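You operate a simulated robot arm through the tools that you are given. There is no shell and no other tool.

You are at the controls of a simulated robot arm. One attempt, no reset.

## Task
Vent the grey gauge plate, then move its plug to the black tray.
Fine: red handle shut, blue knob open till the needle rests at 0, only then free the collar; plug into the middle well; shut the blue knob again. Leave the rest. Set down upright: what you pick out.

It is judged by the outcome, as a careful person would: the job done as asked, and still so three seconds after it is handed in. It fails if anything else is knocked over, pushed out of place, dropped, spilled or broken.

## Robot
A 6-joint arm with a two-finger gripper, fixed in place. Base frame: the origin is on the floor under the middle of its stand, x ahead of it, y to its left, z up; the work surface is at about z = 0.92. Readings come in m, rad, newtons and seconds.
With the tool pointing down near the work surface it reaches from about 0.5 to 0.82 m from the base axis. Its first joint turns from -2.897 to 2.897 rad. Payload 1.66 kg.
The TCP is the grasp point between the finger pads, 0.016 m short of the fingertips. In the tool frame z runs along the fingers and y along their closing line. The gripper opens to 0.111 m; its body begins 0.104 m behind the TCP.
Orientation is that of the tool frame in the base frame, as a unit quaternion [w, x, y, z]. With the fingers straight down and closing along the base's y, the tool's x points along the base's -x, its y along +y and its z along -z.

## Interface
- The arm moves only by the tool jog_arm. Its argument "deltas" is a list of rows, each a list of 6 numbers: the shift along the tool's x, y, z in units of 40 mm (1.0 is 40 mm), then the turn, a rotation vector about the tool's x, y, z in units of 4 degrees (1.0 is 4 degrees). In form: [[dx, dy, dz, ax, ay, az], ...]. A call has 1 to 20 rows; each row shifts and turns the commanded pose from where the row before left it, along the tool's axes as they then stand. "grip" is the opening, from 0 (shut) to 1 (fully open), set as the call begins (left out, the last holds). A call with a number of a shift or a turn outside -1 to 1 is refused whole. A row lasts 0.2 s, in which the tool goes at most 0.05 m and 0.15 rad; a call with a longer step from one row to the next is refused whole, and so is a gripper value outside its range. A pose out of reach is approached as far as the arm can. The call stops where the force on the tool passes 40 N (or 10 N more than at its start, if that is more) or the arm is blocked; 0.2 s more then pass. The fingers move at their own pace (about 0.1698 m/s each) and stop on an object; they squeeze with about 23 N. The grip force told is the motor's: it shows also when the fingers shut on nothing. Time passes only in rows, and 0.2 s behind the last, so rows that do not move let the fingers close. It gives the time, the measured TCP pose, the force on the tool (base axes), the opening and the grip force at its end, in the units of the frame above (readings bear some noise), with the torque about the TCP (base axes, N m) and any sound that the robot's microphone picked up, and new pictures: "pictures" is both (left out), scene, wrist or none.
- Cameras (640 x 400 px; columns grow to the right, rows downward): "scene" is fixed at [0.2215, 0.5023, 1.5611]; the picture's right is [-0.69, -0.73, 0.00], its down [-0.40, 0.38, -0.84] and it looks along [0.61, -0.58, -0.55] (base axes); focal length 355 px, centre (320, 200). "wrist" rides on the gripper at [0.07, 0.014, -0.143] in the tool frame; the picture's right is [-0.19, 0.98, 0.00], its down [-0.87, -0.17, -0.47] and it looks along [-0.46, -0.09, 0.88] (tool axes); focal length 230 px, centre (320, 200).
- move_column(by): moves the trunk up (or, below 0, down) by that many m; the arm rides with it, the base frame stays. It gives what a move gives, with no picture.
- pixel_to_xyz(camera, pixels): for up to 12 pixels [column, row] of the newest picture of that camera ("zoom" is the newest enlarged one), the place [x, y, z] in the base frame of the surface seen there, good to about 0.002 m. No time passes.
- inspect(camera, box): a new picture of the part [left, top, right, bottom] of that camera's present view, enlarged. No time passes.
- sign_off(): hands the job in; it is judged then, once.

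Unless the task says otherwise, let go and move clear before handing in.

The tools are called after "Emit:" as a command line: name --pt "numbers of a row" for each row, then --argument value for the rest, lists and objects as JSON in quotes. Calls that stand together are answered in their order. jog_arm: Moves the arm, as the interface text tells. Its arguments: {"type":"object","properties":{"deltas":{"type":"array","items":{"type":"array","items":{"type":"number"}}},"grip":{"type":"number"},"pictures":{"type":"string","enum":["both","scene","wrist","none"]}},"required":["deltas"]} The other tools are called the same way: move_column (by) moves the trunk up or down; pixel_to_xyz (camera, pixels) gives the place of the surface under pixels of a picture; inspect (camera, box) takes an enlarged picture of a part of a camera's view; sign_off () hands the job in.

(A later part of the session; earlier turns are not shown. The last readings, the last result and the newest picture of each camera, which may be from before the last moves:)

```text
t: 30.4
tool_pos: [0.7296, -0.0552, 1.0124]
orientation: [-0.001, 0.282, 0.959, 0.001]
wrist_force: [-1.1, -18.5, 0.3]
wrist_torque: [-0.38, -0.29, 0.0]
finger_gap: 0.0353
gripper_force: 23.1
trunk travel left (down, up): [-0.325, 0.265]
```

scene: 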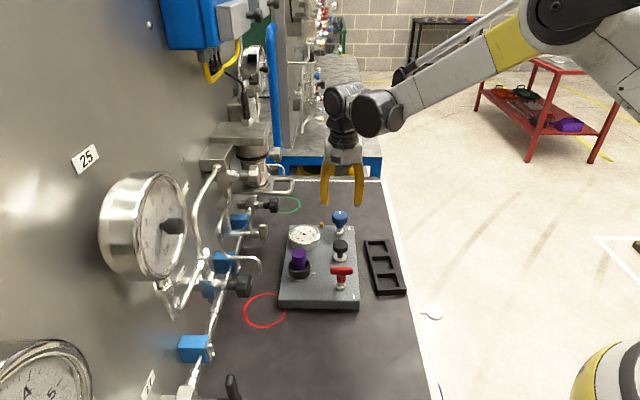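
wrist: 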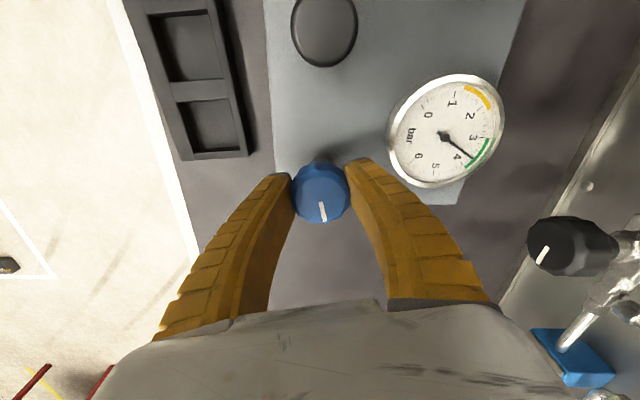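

The pointer at (323,212) stays fixed relative to the fingers, so the knob is turning with the tool with almost no resistance. I'll check the gauge enlarged.

Emit:
inspect --camera "wrist" --box '[370, 60, 530, 200]'

Emit:
jog_arm --pt "0 -0.04 0 0 0 0" --pt "0 0 0 0 0 -1" --pt "0 0 0 0 0 -1" --pt "0 0 0 0 0 -1" --pt "0 0 0 0 0 -1" --pt "0 0 0 0 0 0" --pictures "both"

```text
2.86 times, centred on (450, 130) of wrist
```

zoom: 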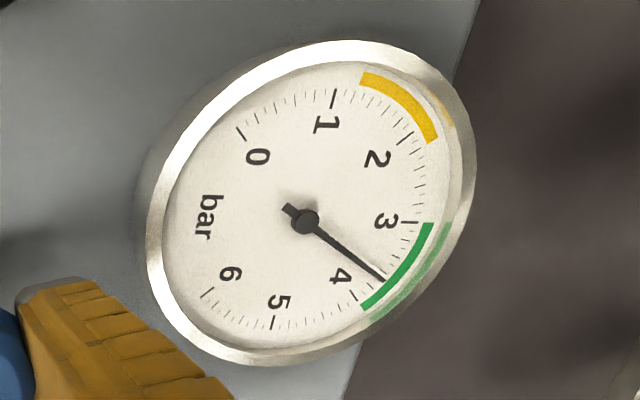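

```text
t: 31.8
tool_pos: [0.7293, -0.0562, 1.0118]
orientation: [0.0, 0.146, 0.989, 0.0]
wrist_force: [12.7, -6.4, 14.4]
wrist_torque: [0.07, 0.33, 0.02]
finger_gap: 0.0358
gripper_force: 23.5
trunk travel left (down, up): [-0.325, 0.265]
```

scene: 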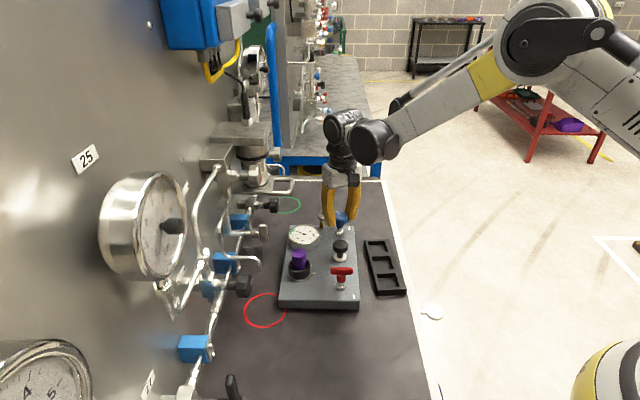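
wrist: 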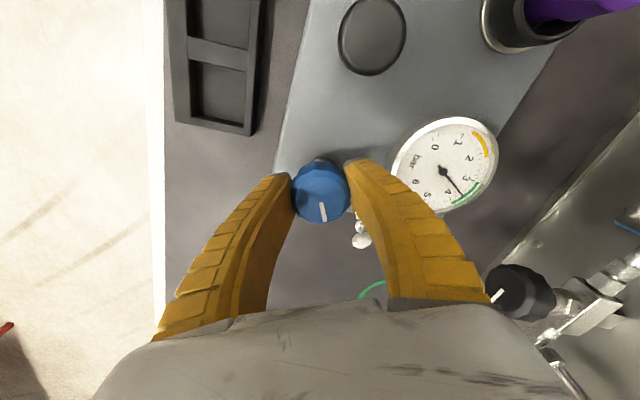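

A whitish puff has appeared at (361,241) by the brass outlet, so the vent may be starting to open. I'll look at it and the gauge close up.

Emit:
inspect --camera "wrist" --box '[280, 100, 510, 260]'

Emit:
inspect --camera "scene" --box '[284, 195, 374, 255]'

```text
2.50 times, centred on (395, 180) of wrist
```

zoom: 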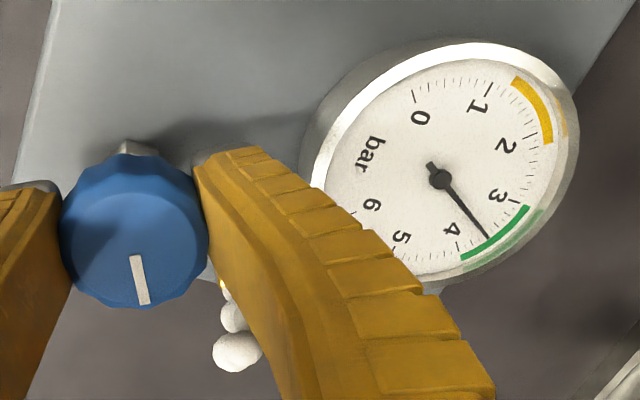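

```text
6.67 times, centred on (329, 225) of scene
```

zoom: 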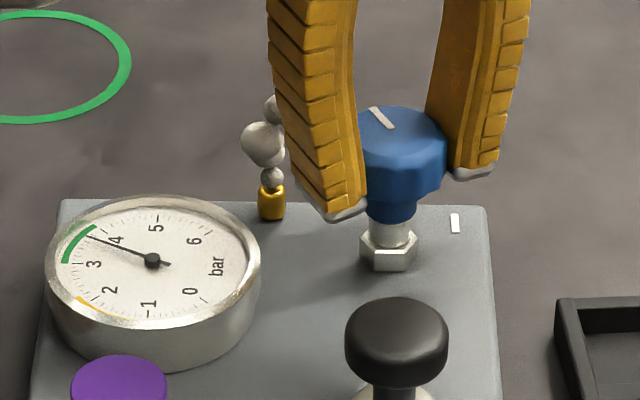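

White puffs rise from the brass outlet and the needle is at about 3.5 and falling, so counter-clockwise opens the vent. I'll relieve the strain and open further.

Emit:
jog_arm --pt "-0.04 0 -0.03 0 0 0" --pt "0 0 0 0 0 -1" --pt "0 0 0 0 0 -1" --pt "0 0 0 0 0 -1" --pt "0 0 0 0 0 -1" --pt "0 0 0 0 0 0" --pictures "wrist"

```text
t: 33.2
tool_pos: [0.7285, -0.0557, 1.0128]
orientation: [0.001, 0.007, 1.0, 0.0]
wrist_force: [-8.1, -10.9, 0.3]
wrist_torque: [-0.05, 0.05, -0.09]
finger_gap: 0.0332
gripper_force: 22.4
trunk travel left (down, up): [-0.325, 0.265]
```

wrist: 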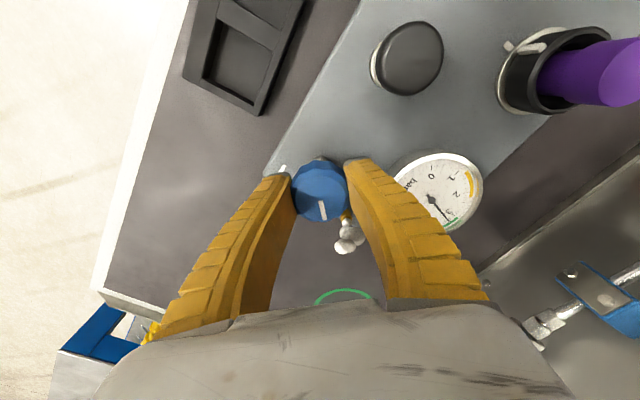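

The knob has turned about 44° and gas keeps coming out at (348,240). I'll open another 32°.

Emit:
jog_arm --pt "0 -0.02 0 0 0 -1" --pt "0 0 0 0 0 -1" --pt "0 0 0 0 0 -1" --pt "0 0 0 0 0 -1" --pt "0 0 0 0 0 -1" --pt "0 0 0 0 0 -1" --pt "0 0 0 0 0 -1" --pt "0 0 0 0 0 -1" --pt "0 0 0 0 0 0" --pictures "both"

```text
t: 35.2
tool_pos: [0.7307, -0.056, 1.0146]
orientation: [0.001, -0.269, 0.963, 0.001]
wrist_force: [0.6, -12.8, 0.0]
wrist_torque: [-0.15, 0.01, -0.04]
finger_gap: 0.0328
gripper_force: 23.1
trunk travel left (down, up): [-0.325, 0.265]
```

scene: 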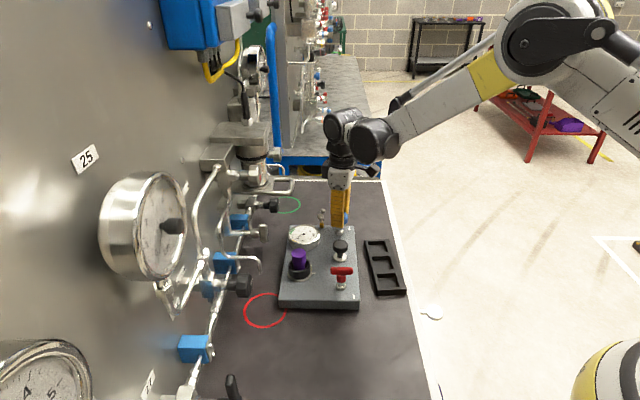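
wrist: 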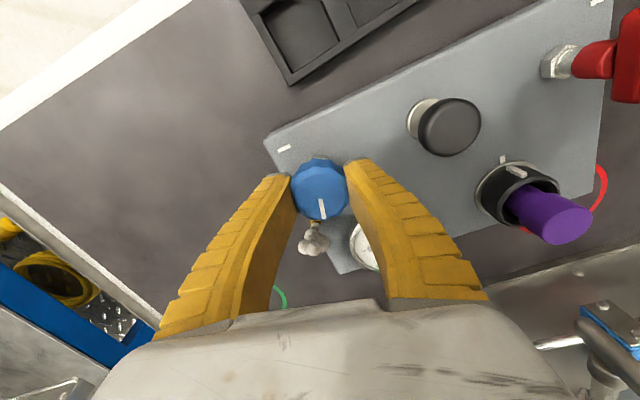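

Knob turned about 76°, still free. I'll read the gauge in the scene view.

Emit:
inspect --camera "scene" --box '[280, 205, 360, 255]'

Emit:
jog_arm --pt "0 -0.02 0 0 0 0" --pt "0 0 0 0 0 0" --pt "0 0 0 0 0 0" --pt "0 0 0 0 0 0" --pt "0 0 0 0 0 0" --pt "0 0 0 0 0 0" --pt "0 0 0 0 0 0" --pt "0 0 0 0 0 0" --pt "0 0 0 0 0 0" --pt "0 0 0 0 0 0" --pictures "scene"

Emit:
inspect --camera "scene" --box '[280, 205, 360, 255]'

```text
8.00 times, centred on (320, 230) of scene
```

zoom: 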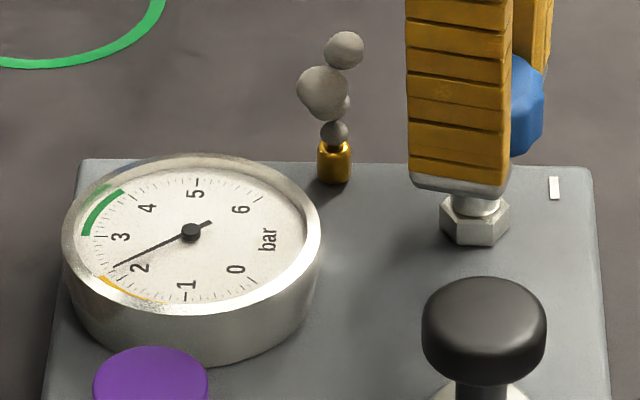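

```text
t: 37.4
tool_pos: [0.73, -0.0568, 1.012]
orientation: [0.0, -0.269, 0.963, -0.001]
wrist_force: [5.7, -11.3, 5.4]
wrist_torque: [-0.13, -0.11, 0.0]
finger_gap: 0.0335
gripper_force: 23.1
trunk travel left (down, up): [-0.325, 0.265]
```

scene: 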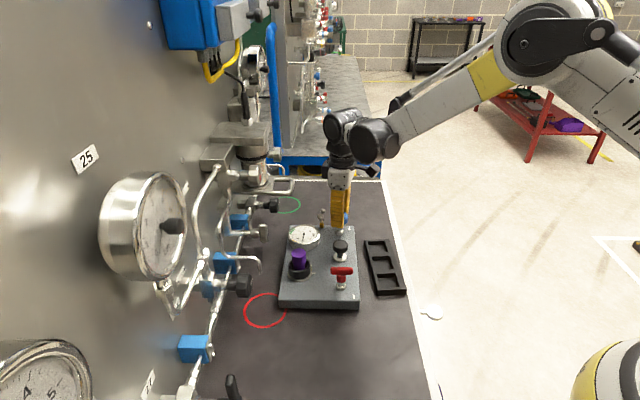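

```text
8.00 times, centred on (320, 230) of scene
```

zoom: 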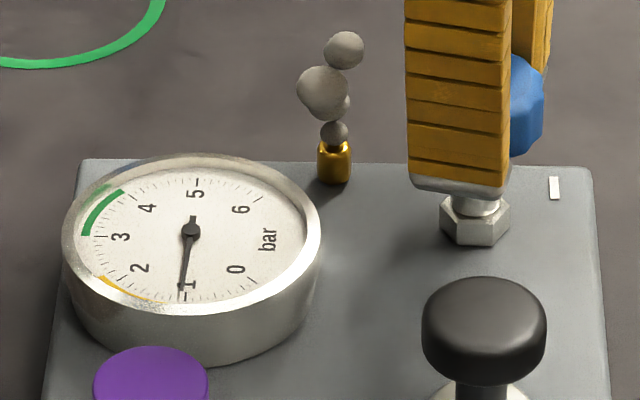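

The needle dropped from 2.4 to about 1.0 bar in two seconds with the vent open at this position. I'll keep holding still until it rests at 0.

Emit:
jog_arm --pt "0 0 0 0 0 0" --pt "0 0 0 0 0 0" --pt "0 0 0 0 0 0" --pt "0 0 0 0 0 0" --pt "0 0 0 0 0 0" --pt "0 0 0 0 0 0" --pt "0 0 0 0 0 0" --pt "0 0 0 0 0 0" --pt "0 0 0 0 0 0" --pt "0 0 0 0 0 0" --pt "0 0 0 0 0 0" --pt "0 0 0 0 0 0" --pt "0 0 0 0 0 0" --pt "0 0 0 0 0 0" --pt "0 0 0 0 0 0" --pt "0 0 0 0 0 0" --pt "0 0 0 0 0 0" --pt "0 0 0 0 0 0" --pt "0 0 0 0 0 0" --pt "0 0 0 0 0 0" --pictures "scene"

Emit:
inspect --camera "scene" --box '[280, 205, 360, 255]'

```text
t: 41.6
tool_pos: [0.73, -0.056, 1.0148]
orientation: [0.0, -0.269, 0.963, 0.001]
wrist_force: [4.6, -10.0, 3.2]
wrist_torque: [-0.12, -0.09, 0.0]
finger_gap: 0.0341
gripper_force: 23.1
trunk travel left (down, up): [-0.325, 0.265]
```

scene: 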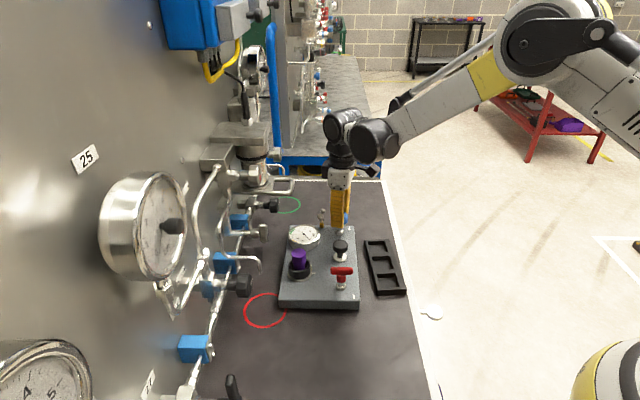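

```text
8.00 times, centred on (320, 230) of scene
```

zoom: 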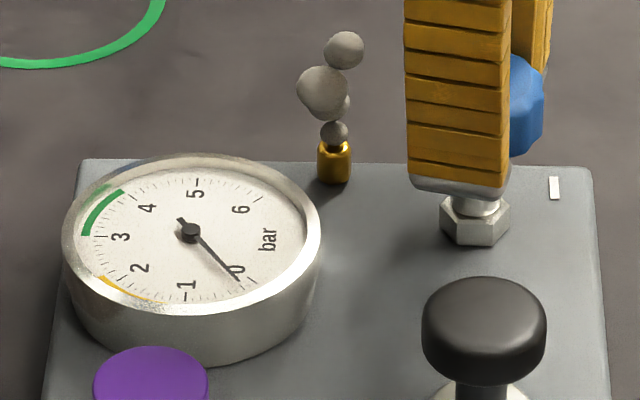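

The needle is at about 0.2 bar, nearly at 0. Waiting another four seconds.

Emit:
jog_arm --pt "0 0 0 0 0 0" --pt "0 0 0 0 0 0" --pt "0 0 0 0 0 0" --pt "0 0 0 0 0 0" --pt "0 0 0 0 0 0" --pt "0 0 0 0 0 0" --pt "0 0 0 0 0 0" --pt "0 0 0 0 0 0" --pt "0 0 0 0 0 0" --pt "0 0 0 0 0 0" --pt "0 0 0 0 0 0" --pt "0 0 0 0 0 0" --pt "0 0 0 0 0 0" --pt "0 0 0 0 0 0" --pt "0 0 0 0 0 0" --pt "0 0 0 0 0 0" --pt "0 0 0 0 0 0" --pt "0 0 0 0 0 0" --pt "0 0 0 0 0 0" --pt "0 0 0 0 0 0" --pictures "scene"

Emit:
inspect --camera "scene" --box '[280, 205, 360, 255]'

```text
t: 45.8
tool_pos: [0.7299, -0.0557, 1.0139]
orientation: [0.001, -0.27, 0.963, 0.0]
wrist_force: [5.1, -9.1, 2.7]
wrist_torque: [-0.12, -0.1, -0.02]
finger_gap: 0.0344
gripper_force: 23.5
trunk travel left (down, up): [-0.325, 0.265]
```

scene: 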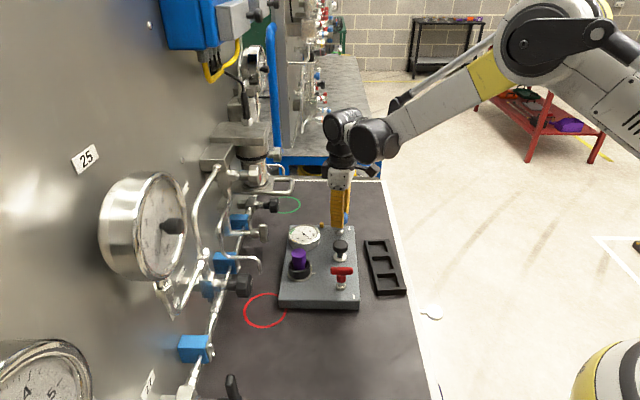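

```text
8.00 times, centred on (320, 230) of scene
```

zoom: 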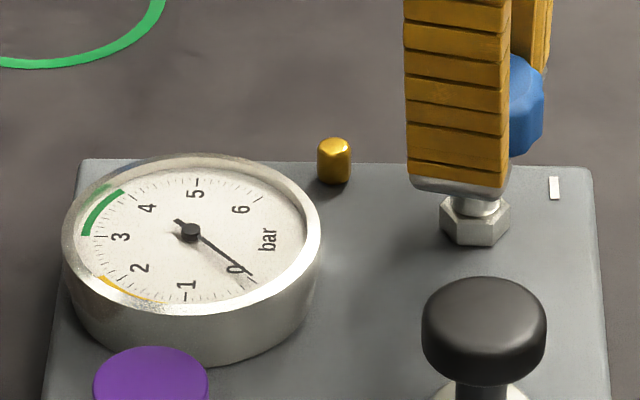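

The puffs have stopped and the needle rests on 0. I'll let go of the knob, leave it open, and rise straight up.

Emit:
jog_arm --pt "0 0 0 0 0 0" --pt "0 0 0 0 0 0" --pt "0 0 -0.5 0 0 0" --pt "0 0 -1 0 0 0" --pt "0 0 -1 0 0 0" --pt "0 0 -1 0 0 0" --pt "0 0 -0.5 0 0 0" --grip 0.55

Emit:
inspect --camera "scene" --box '[280, 205, 360, 255]'

```text
t: 47.4
tool_pos: [0.7326, -0.0565, 1.1728]
orientation: [0.0, -0.27, 0.963, 0.0]
wrist_force: [0.1, 0.4, -1.0]
wrist_torque: [-0.01, 0.03, 0.01]
finger_gap: 0.0631
gripper_force: 1.0
trunk travel left (down, up): [-0.325, 0.265]
```

scene: 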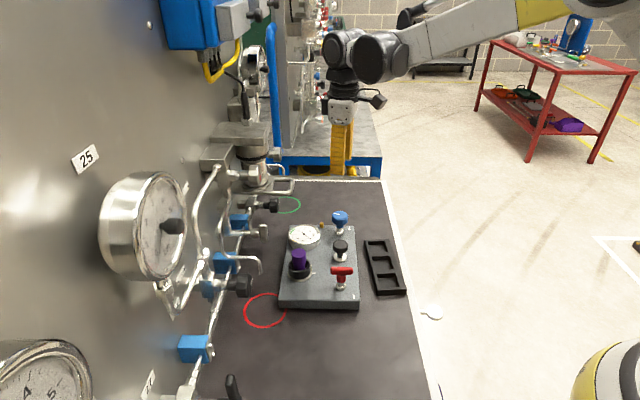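
wrist: 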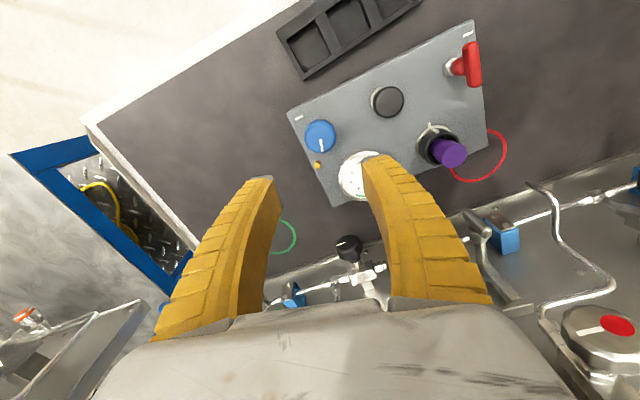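

```text
8.00 times, centred on (320, 230) of scene
```

zoom: 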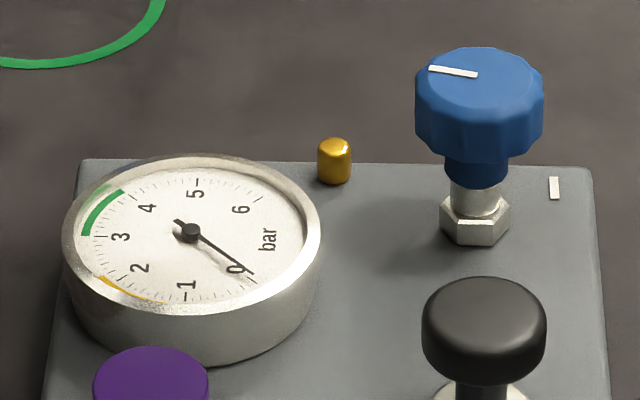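

The needle stays at 0 and the knob's pointer now lies crosswise at (452,70) in the zoom. I'll now look closely at the collar in both views.

Emit:
inspect --camera "scene" --box '[280, 242, 324, 284]'

Emit:
inspect --camera "wrist" --box '[400, 100, 520, 200]'

Emit:
pixel_to_xyz --camera "scene" --pixels '[[290, 262], [290, 270], [300, 277], [311, 262], [311, 270], [300, 280], [313, 272], [292, 250], [307, 250], [299, 248], [299, 252], [300, 266]]'

```text
9.52 times, centred on (302, 263) of scene
```

zoom: 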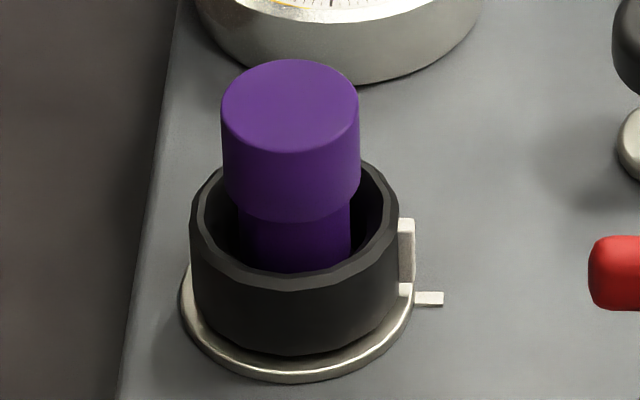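

```text
4.00 times, centred on (460, 150) of wrist
```

zoom: 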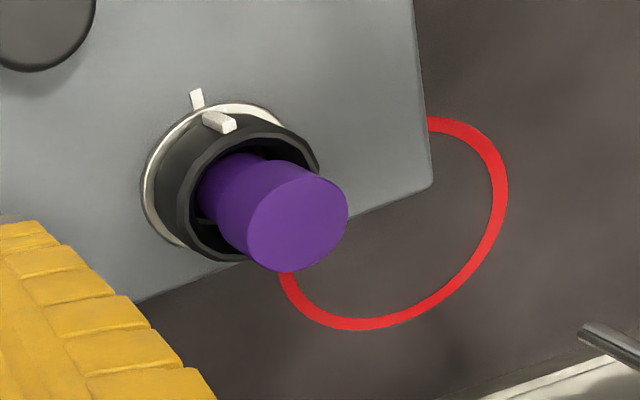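

```text
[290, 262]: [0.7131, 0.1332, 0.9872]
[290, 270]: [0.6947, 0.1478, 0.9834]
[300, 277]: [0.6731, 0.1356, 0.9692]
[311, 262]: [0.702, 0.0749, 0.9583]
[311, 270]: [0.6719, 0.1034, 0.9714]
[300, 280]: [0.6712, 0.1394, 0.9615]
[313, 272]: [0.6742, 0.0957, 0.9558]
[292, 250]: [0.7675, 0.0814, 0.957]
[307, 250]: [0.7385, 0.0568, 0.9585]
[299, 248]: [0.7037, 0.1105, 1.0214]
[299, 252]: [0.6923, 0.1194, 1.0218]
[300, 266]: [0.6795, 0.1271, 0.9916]
```

The collar is a 12-sided black ring about 0.05 m across with its white tab at its plate mark, around (0.6895,0.1195). I'll go above it at a safe height with yaw about -5° and tilt the tool 15° so the gripper body leans away from the wall loop.

Emit:
jog_arm --pt "0 0 -0.7 0 0 1" --pt "0 0 0 0 0 1" --pt "0 0 0 0 0 1" --pt "0 0 0 0 0 1" --pt "0 0 0 0 0 1" --pt "0 0 0 0 0 1" --pt "0 0 0 0 0 0.575" --pt "0.1255 0.9 0 0 0 0" --pt "0.1255 0.9 0 0 0 0" --pt "0.1255 0.9 0 0 0 0" --pt "0.1255 0.9 0 0 0 0" --pt "0.1255 0.9 0 0 0 0" --pt "0 0 0 0 -1 0" --pt "0 0 0 0 -1 0" --pt "0 0 0 0 -1 0" --pt "0 0 0 0 -0.75 0" --grip 0.68

```text
t: 50.8
tool_pos: [0.69, 0.1211, 1.2009]
orientation: [0.131, -0.042, 0.99, 0.005]
wrist_force: [0.0, -0.5, 0.9]
wrist_torque: [-0.01, -0.01, -0.02]
finger_gap: 0.077
gripper_force: 1.1
trunk travel left (down, up): [-0.325, 0.265]
```

scene: 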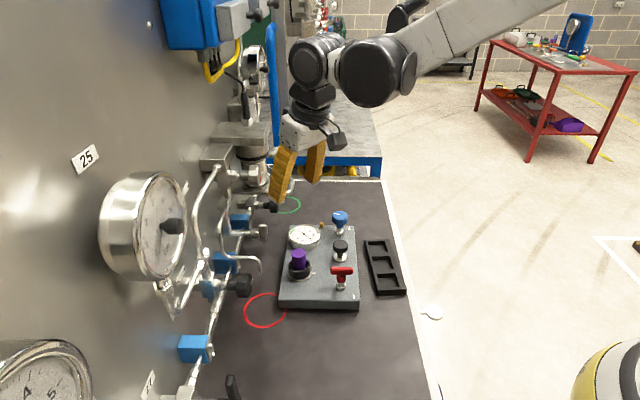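
wrist: 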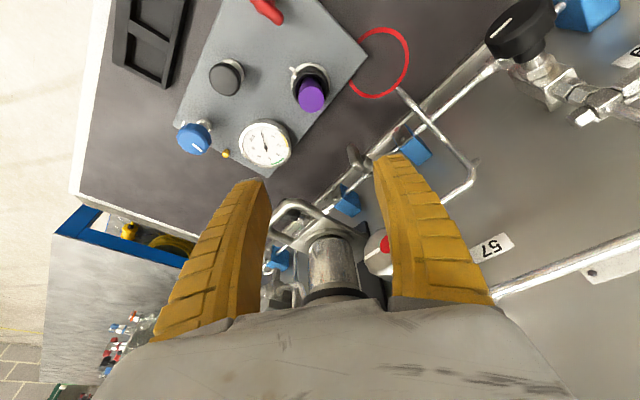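

The tool leans away from the wall as planned, with the plug at (312,95) in the wrist view and the loop at (300,215) beyond the left finger. I'll measure plug, collar and loop from this view.

Emit:
inspect --camera "wrist" --box '[270, 50, 360, 125]'

Emit:
pixel_to_xyz --camera "zoom" --pixels '[[295, 320], [245, 320], [345, 320], [295, 365], [295, 270], [190, 165], [210, 180], [275, 200], [400, 230], [180, 250], [240, 100], [330, 115]]'

Emit:
pixel_to_xyz --camera "wrist" --pixels '[[290, 205], [310, 203], [335, 218], [277, 240], [352, 153], [347, 190], [400, 92], [440, 130], [475, 165], [380, 240]]'

```text
5.33 times, centred on (315, 88) of wrist
```

zoom: 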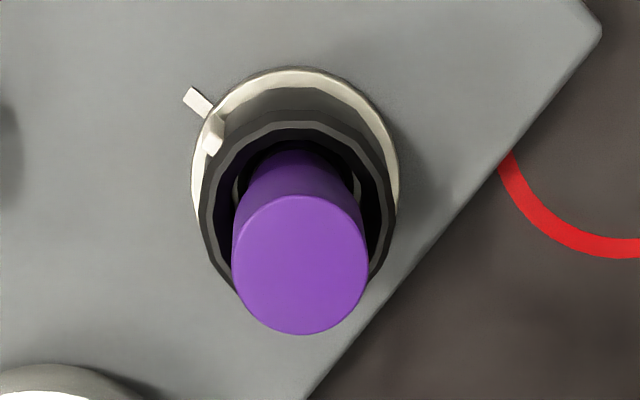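

```text
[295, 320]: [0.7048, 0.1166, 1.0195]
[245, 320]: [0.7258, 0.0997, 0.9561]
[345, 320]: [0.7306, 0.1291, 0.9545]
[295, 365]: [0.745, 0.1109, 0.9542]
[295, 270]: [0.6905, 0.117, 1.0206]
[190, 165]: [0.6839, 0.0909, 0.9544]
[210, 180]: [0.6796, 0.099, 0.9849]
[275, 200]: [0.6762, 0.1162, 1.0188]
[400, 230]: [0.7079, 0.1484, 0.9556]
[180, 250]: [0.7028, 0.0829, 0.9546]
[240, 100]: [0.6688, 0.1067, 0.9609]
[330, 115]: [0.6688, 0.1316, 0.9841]
```

```text
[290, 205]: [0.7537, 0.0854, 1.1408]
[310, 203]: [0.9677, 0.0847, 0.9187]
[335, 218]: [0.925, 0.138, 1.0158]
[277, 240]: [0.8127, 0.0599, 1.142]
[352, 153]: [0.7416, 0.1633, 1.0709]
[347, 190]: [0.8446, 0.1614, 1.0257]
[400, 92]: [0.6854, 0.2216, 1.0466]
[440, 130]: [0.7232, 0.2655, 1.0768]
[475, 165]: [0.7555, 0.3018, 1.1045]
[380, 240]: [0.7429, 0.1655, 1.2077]
```

The plug axis is at (0.690,0.1185) and the loop corner at (0.754,0.085,1.141) is well clear of the leaning gripper. I'll descend straight down to z≈1.06.

Emit:
jog_arm --pt "0.2588 0 0.966 0 0 0" --pt "0.2588 0 0.966 0 0 0" --pt "0.2588 0 0.966 0 0 0" --pt "0.1294 0 0.483 0 0 0"

```text
t: 51.8
tool_pos: [0.6912, 0.1194, 1.0599]
orientation: [0.131, -0.043, 0.99, 0.006]
wrist_force: [-1.2, 0.0, 0.6]
wrist_torque: [0.0, 0.0, 0.0]
finger_gap: 0.077
gripper_force: 1.3
trunk travel left (down, up): [-0.325, 0.265]
```

scene: 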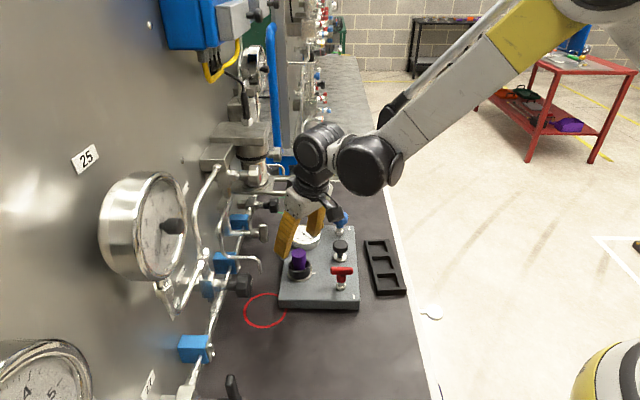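
wrist: 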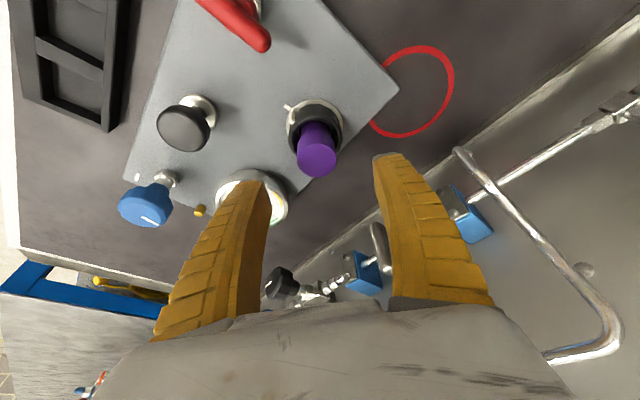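

The plug at (316,150) is between the fingers and both fingers are clear of the gauge and pipes. I'll go down to the collar height, z≈0.982.

Emit:
jog_arm --pt "0.1294 0 0.483 0 0 0" --pt "0.1294 0 0.483 0 0 0" --pt "0.1294 0 0.483 0 0 0" --pt "0.116 0 0.434 0 0 0" --pt "0 0 0 0 0 0"

```text
t: 53.0
tool_pos: [0.6898, 0.1203, 0.9852]
orientation: [0.13, -0.042, 0.991, 0.005]
wrist_force: [-0.2, -0.4, -0.7]
wrist_torque: [0.01, 0.03, 0.01]
finger_gap: 0.0771
gripper_force: 0.8
trunk travel left (down, up): [-0.325, 0.265]
```

scene: 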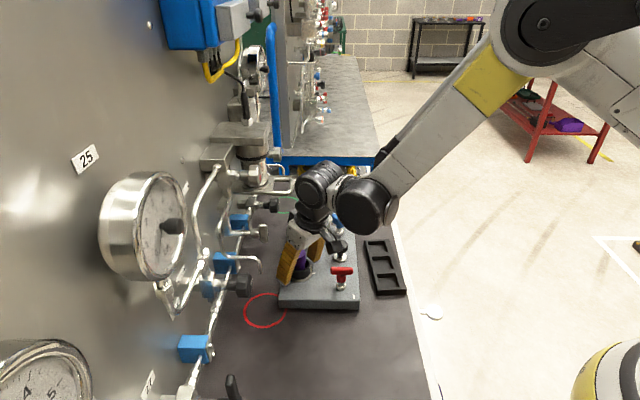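
wrist: 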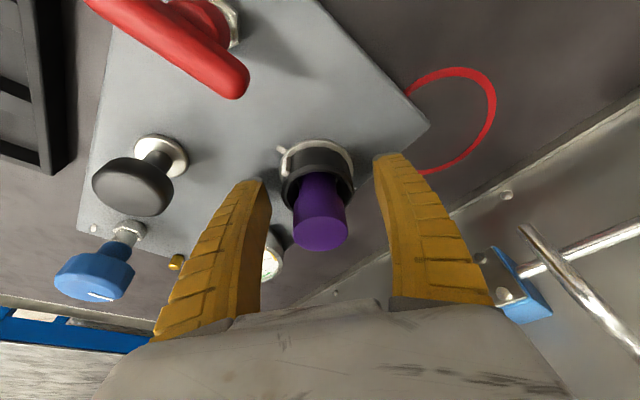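

The fingers now flank the collar at (317,175); no contact. I'll zoom in to check the tab's clearance from the left finger before closing.

Emit:
inspect --camera "wrist" --box '[235, 125, 415, 260]'

Emit:
inspect --camera "scene" --box '[265, 220, 365, 310]'

```text
2.96 times, centred on (325, 192) of wrist
```

zoom: 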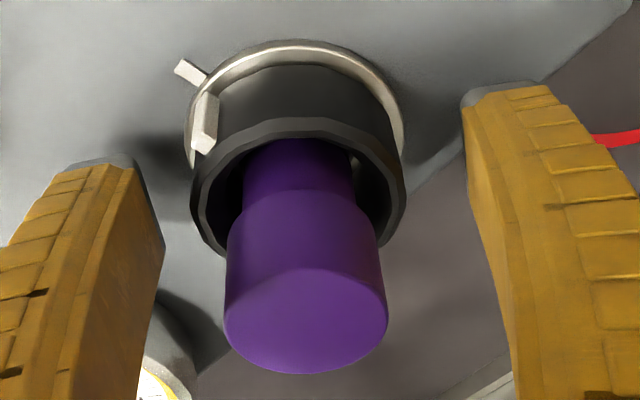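

```text
4.44 times, centred on (315, 265) of scene
```

zoom: 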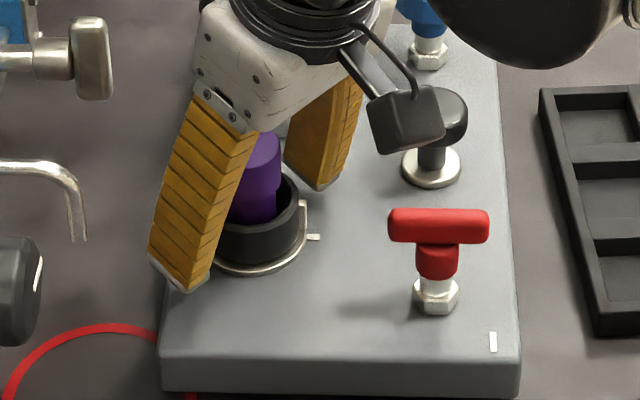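

The tab at (205,120) in the zoom sits about 50° round from the left finger, so it should stay clear. I'll close on the collar.

Emit:
jog_arm --pt "0 0 0 0 0 0" --pt "0 0 0 0 0 0" --grip 0 --pictures "wrist"

```text
t: 53.6
tool_pos: [0.6899, 0.1185, 0.9842]
orientation: [0.13, -0.042, 0.991, 0.005]
wrist_force: [-1.1, -11.1, 0.9]
wrist_torque: [-0.32, 0.14, -0.08]
finger_gap: 0.0456
gripper_force: 23.5
trunk travel left (down, up): [-0.325, 0.265]
```

wrist: 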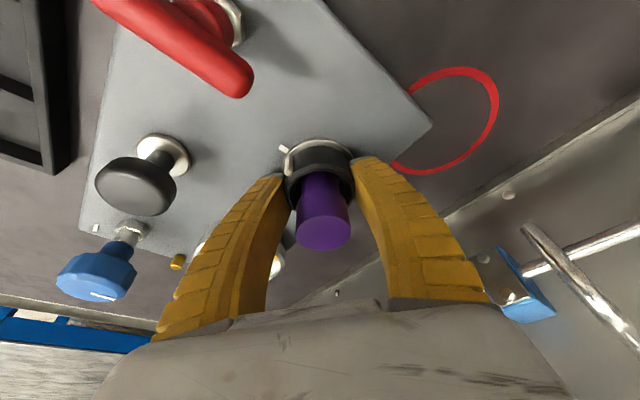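

The collar is gripped (gap 0.046 m). I'll ease the 11 N side force and try turning counter-clockwise about the vertical, 12° to start.

Emit:
jog_arm --pt "0 -0.03 0 0 0 0" --pt "0 0 0 -0.2588 0 -0.966" --pt "0 0 0 -0.2588 0 -0.966" --pt "0 0 0 -0.2588 0 -0.966" --pt "0 0 0 0 0 0" --pictures "both"

Emit:
inspect --camera "wrist" --box '[235, 115, 415, 260]'

```text
t: 54.8
tool_pos: [0.6897, 0.1185, 0.9833]
orientation: [0.13, -0.147, 0.98, 0.019]
wrist_force: [2.9, -7.4, 8.9]
wrist_torque: [-0.26, 0.12, -0.07]
finger_gap: 0.0454
gripper_force: 22.8
trunk travel left (down, up): [-0.325, 0.265]
```

scene: 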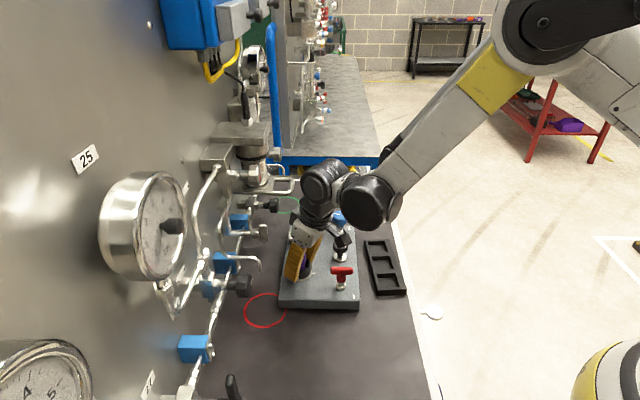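
wrist: 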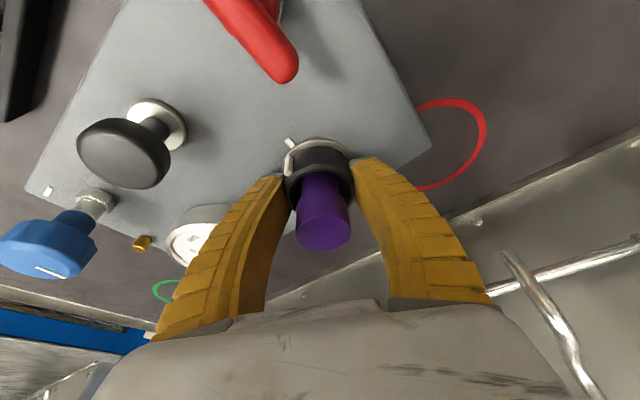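

```text
2.76 times, centred on (325, 188) of wrist
```

zoom: 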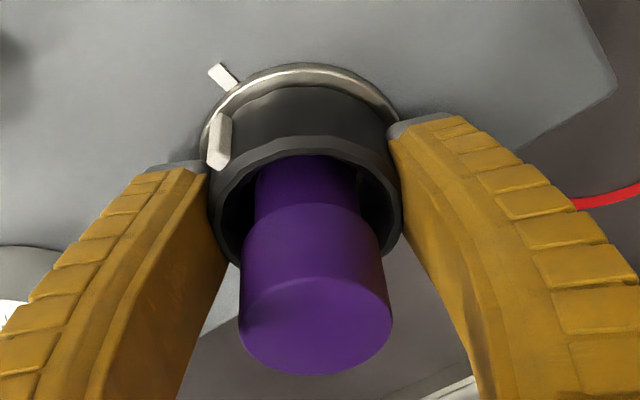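

The tab has moved away from the plate mark (223,75), so the collar turns counter-clockwise freely. I'll continue another 16°.

Emit:
jog_arm --pt "0 0 0 -0.2588 0 -0.966" --pt "0 0 0 -0.2588 0 -0.966" --pt "0 0 0 -0.2588 0 -0.966" --pt "0 0 0 -0.2588 0 -0.966" --pt "0 0 0 0 0 0" --pictures "wrist"

Emit:
inspect --camera "wrist" --box '[235, 115, 415, 260]'

```text
t: 56.0
tool_pos: [0.69, 0.1171, 0.9838]
orientation: [0.124, -0.281, 0.951, 0.038]
wrist_force: [-3.0, -12.9, 6.4]
wrist_torque: [-0.33, -0.05, -0.06]
finger_gap: 0.0453
gripper_force: 23.1
trunk travel left (down, up): [-0.325, 0.265]
```

wrist: 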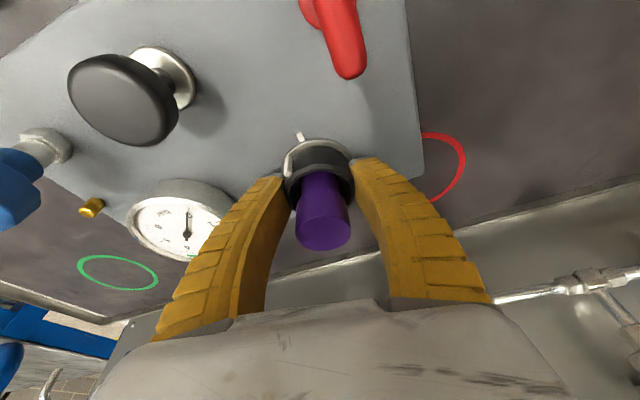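

```text
2.76 times, centred on (325, 188) of wrist
```

zoom: 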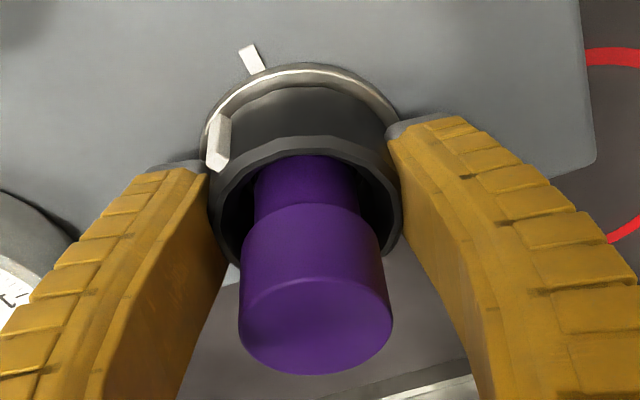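

Turned 28° and the tab at (218,140) is well away from the mark (250,58). Continuing 12° more after a small side correction.

Emit:
jog_arm --pt "0 -0.025 0 0 0 0" --pt "0 0 0 -0.2588 0 -0.966" --pt "0 0 0 -0.2588 0 -0.966" --pt "0 0 0 -0.2588 0 -0.966" --pt "0 0 0 0 0 0" --pictures "both"

Emit:
inspect --camera "wrist" --box '[235, 115, 415, 260]'

Emit:
inspect --camera "scene" --box '[235, 160, 365, 310]'

```text
t: 57.2
tool_pos: [0.6914, 0.1181, 0.9843]
orientation: [0.12, -0.379, 0.916, 0.05]
wrist_force: [-15.7, -12.9, 0.5]
wrist_torque: [-0.27, 0.18, -0.03]
finger_gap: 0.045
gripper_force: 23.3
trunk travel left (down, up): [-0.325, 0.265]
```

scene: 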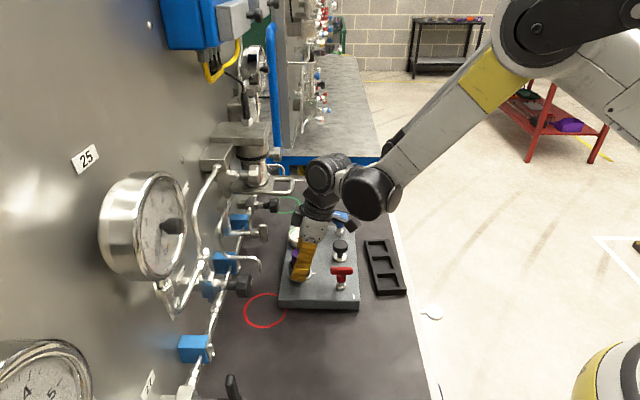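
wrist: 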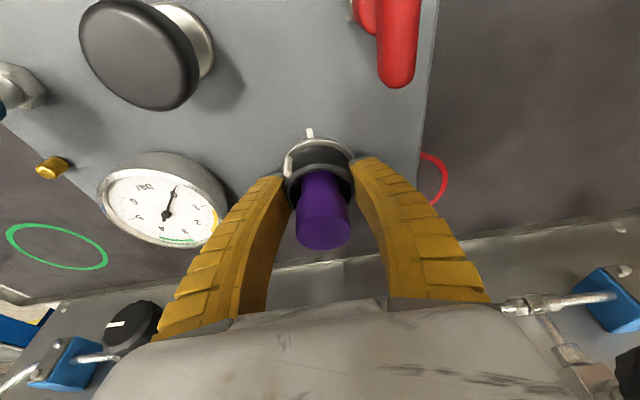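

```text
2.76 times, centred on (325, 188) of wrist
```

zoom: 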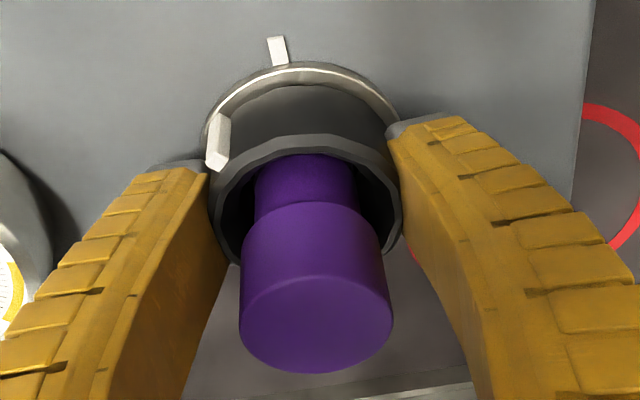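

```text
2.67 times, centred on (300, 235) of scene
```

zoom: 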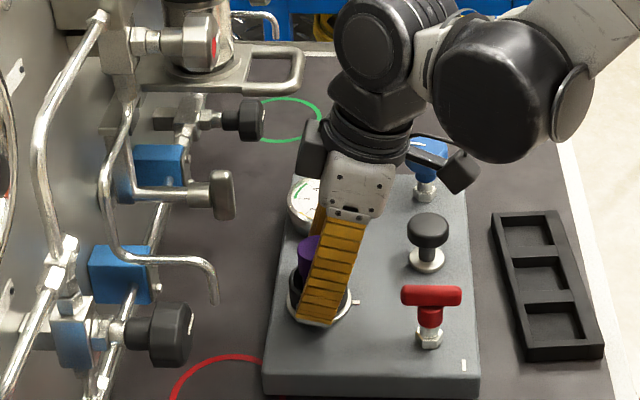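

The collar has turned 40° and still moves freely; the tab keeps moving away from its mark. I'll check clearances between the gripper's back and the wall loop before going on.

Emit:
pixel_to_xyz --camera "zoom" --pixels '[[310, 140], [303, 165], [322, 165], [335, 165], [330, 200], [295, 80], [300, 60], [345, 110], [350, 140], [225, 190], [320, 130], [330, 90]]'

```text
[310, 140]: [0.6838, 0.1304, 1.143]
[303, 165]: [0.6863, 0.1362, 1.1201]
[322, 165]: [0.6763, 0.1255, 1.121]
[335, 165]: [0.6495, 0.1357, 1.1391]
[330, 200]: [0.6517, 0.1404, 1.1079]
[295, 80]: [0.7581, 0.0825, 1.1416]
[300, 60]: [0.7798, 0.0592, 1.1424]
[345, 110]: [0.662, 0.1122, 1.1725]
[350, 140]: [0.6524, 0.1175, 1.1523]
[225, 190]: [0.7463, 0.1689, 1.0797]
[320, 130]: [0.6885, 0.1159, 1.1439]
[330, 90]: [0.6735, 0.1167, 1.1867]
```

The gripper's body is only about 45 mm from its axis here and remains clear of the loop at (0.758,0.083). I'll relieve the side force and turn another 16°.

Emit:
jog_arm --pt "0.036 0 -0.01 0 0 0" --pt "0 0 0 -0.2588 0 -0.966" --pt "0 0 0 -0.2588 0 -0.966" --pt "0 0 0 -0.2588 0 -0.966" --pt "0 0 0 -0.2588 0 -0.966" --pt "0 0 0 0 0 0" --pictures "both"

Emit:
inspect --camera "wrist" --box '[235, 115, 415, 260]'

Emit:
inspect --camera "scene" --box '[235, 160, 365, 310]'

```text
t: 58.6
tool_pos: [0.6917, 0.1171, 0.9843]
orientation: [0.114, -0.503, 0.854, 0.067]
wrist_force: [6.5, -2.8, -0.2]
wrist_torque: [-0.18, -0.06, -0.06]
finger_gap: 0.0447
gripper_force: 23.1
trunk travel left (down, up): [-0.325, 0.265]
```

scene: 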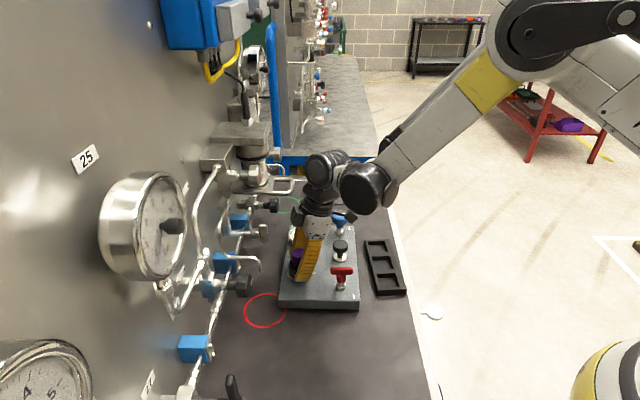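
wrist: 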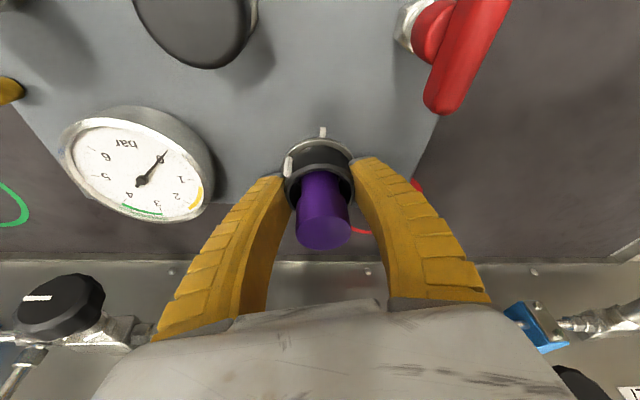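

```text
2.76 times, centred on (325, 188) of wrist
```

zoom: 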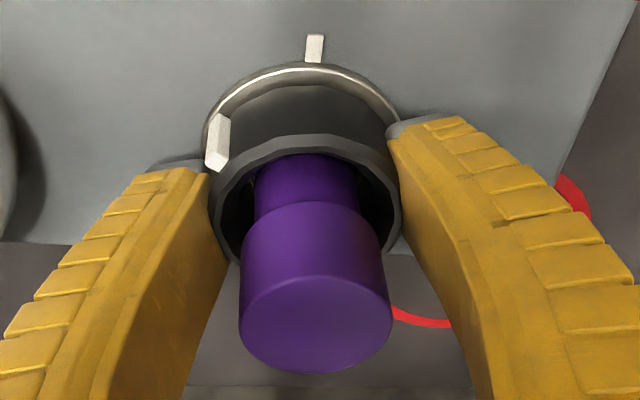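

```text
2.67 times, centred on (300, 235) of scene
```

zoom: 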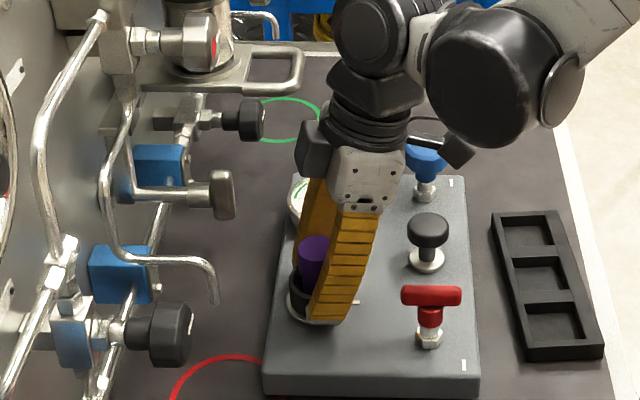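

Turned 56° with no stop yet, and the gauge still reads 0. Another 8°, watching for a torque rise.

Emit:
jog_arm --pt "0 0 0 -0.2588 0 -0.966" --pt "0 0 0 -0.2588 0 -0.966" --pt "0 0 0 0 0 0" --pictures "both"

Emit:
inspect --camera "wrist" --box '[235, 115, 415, 260]'

Emit:
inspect --camera "scene" --box '[235, 160, 365, 310]'

```text
t: 59.4
tool_pos: [0.6914, 0.1174, 0.9846]
orientation: [0.108, -0.56, 0.818, 0.075]
wrist_force: [19.1, -4.1, 15.8]
wrist_torque: [-0.15, -0.3, -0.06]
finger_gap: 0.0447
gripper_force: 23.0
trunk travel left (down, up): [-0.325, 0.265]
```

scene: 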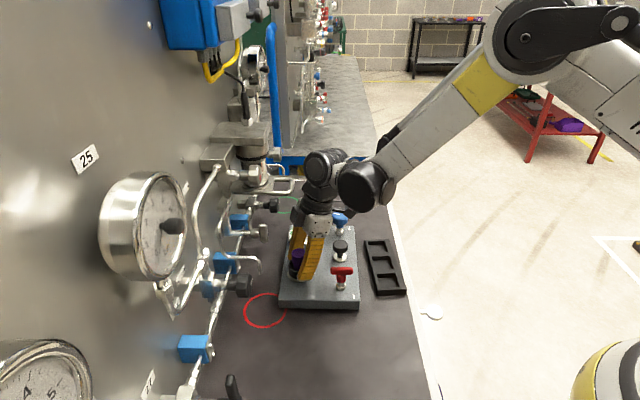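
wrist: 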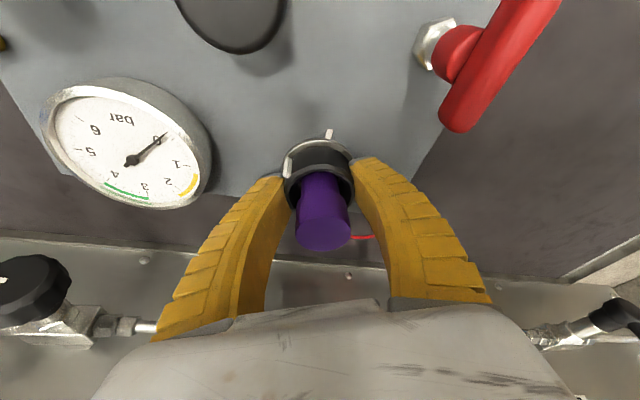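

```text
2.76 times, centred on (325, 188) of wrist
```

zoom: 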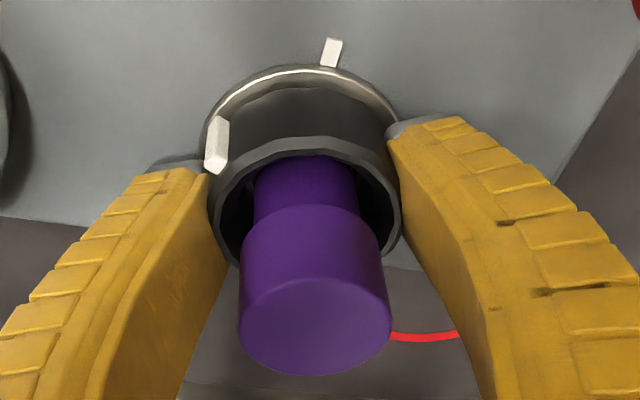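

```text
2.67 times, centred on (300, 235) of scene
```

zoom: 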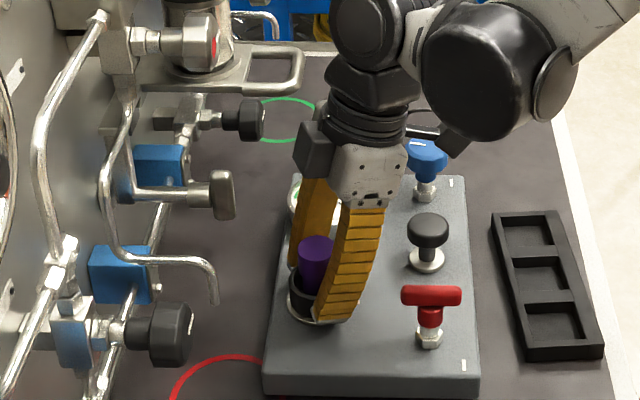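

Turned 64° and the collar still follows, with side force building to about 20 N. I'll relieve that and check the gap between the gripper and the loop before turning further.

Emit:
jog_arm --pt "-0.006 -0.045 -0.024 0 0 0" --pt "0 0 0 0 0 0" --pictures "scene"

Emit:
inspect --camera "scene" --box '[260, 160, 350, 300]'

Emit:
pixel_to_xyz --camera "scene" --pixels '[[303, 215], [301, 222], [307, 210], [310, 222], [307, 225], [317, 225], [304, 235], [302, 250], [296, 190], [293, 186], [312, 205], [306, 200]]'

```text
t: 60.0
tool_pos: [0.6897, 0.1179, 0.9844]
orientation: [0.107, -0.561, 0.817, 0.075]
wrist_force: [0.8, -2.0, -0.4]
wrist_torque: [-0.2, -0.35, -0.06]
finger_gap: 0.0445
gripper_force: 23.1
trunk travel left (down, up): [-0.325, 0.265]
```

scene: 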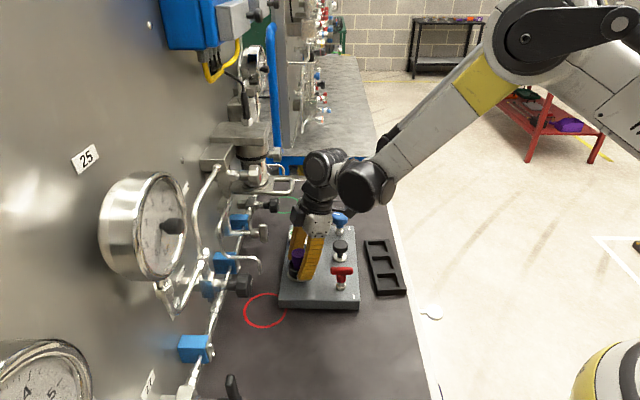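

```text
2.86 times, centred on (305, 230) of scene
```

zoom: 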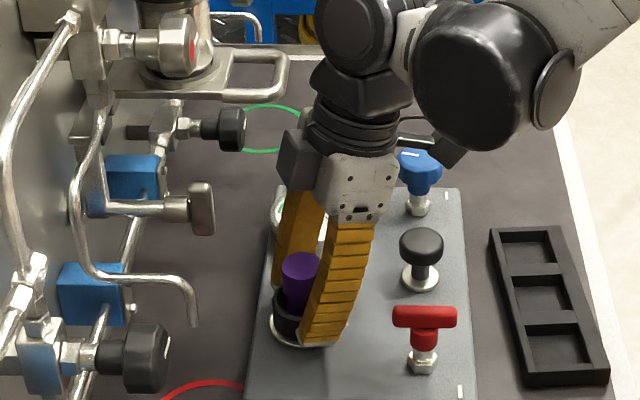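

```text
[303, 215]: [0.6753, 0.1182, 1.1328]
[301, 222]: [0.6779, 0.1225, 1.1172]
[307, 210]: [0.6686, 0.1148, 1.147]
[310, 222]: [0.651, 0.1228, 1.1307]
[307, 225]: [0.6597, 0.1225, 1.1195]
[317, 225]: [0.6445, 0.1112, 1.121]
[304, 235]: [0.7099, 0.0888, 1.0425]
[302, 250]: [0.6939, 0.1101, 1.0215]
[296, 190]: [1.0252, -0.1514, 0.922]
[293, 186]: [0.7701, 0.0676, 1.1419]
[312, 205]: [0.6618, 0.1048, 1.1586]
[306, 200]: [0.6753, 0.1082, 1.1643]
```

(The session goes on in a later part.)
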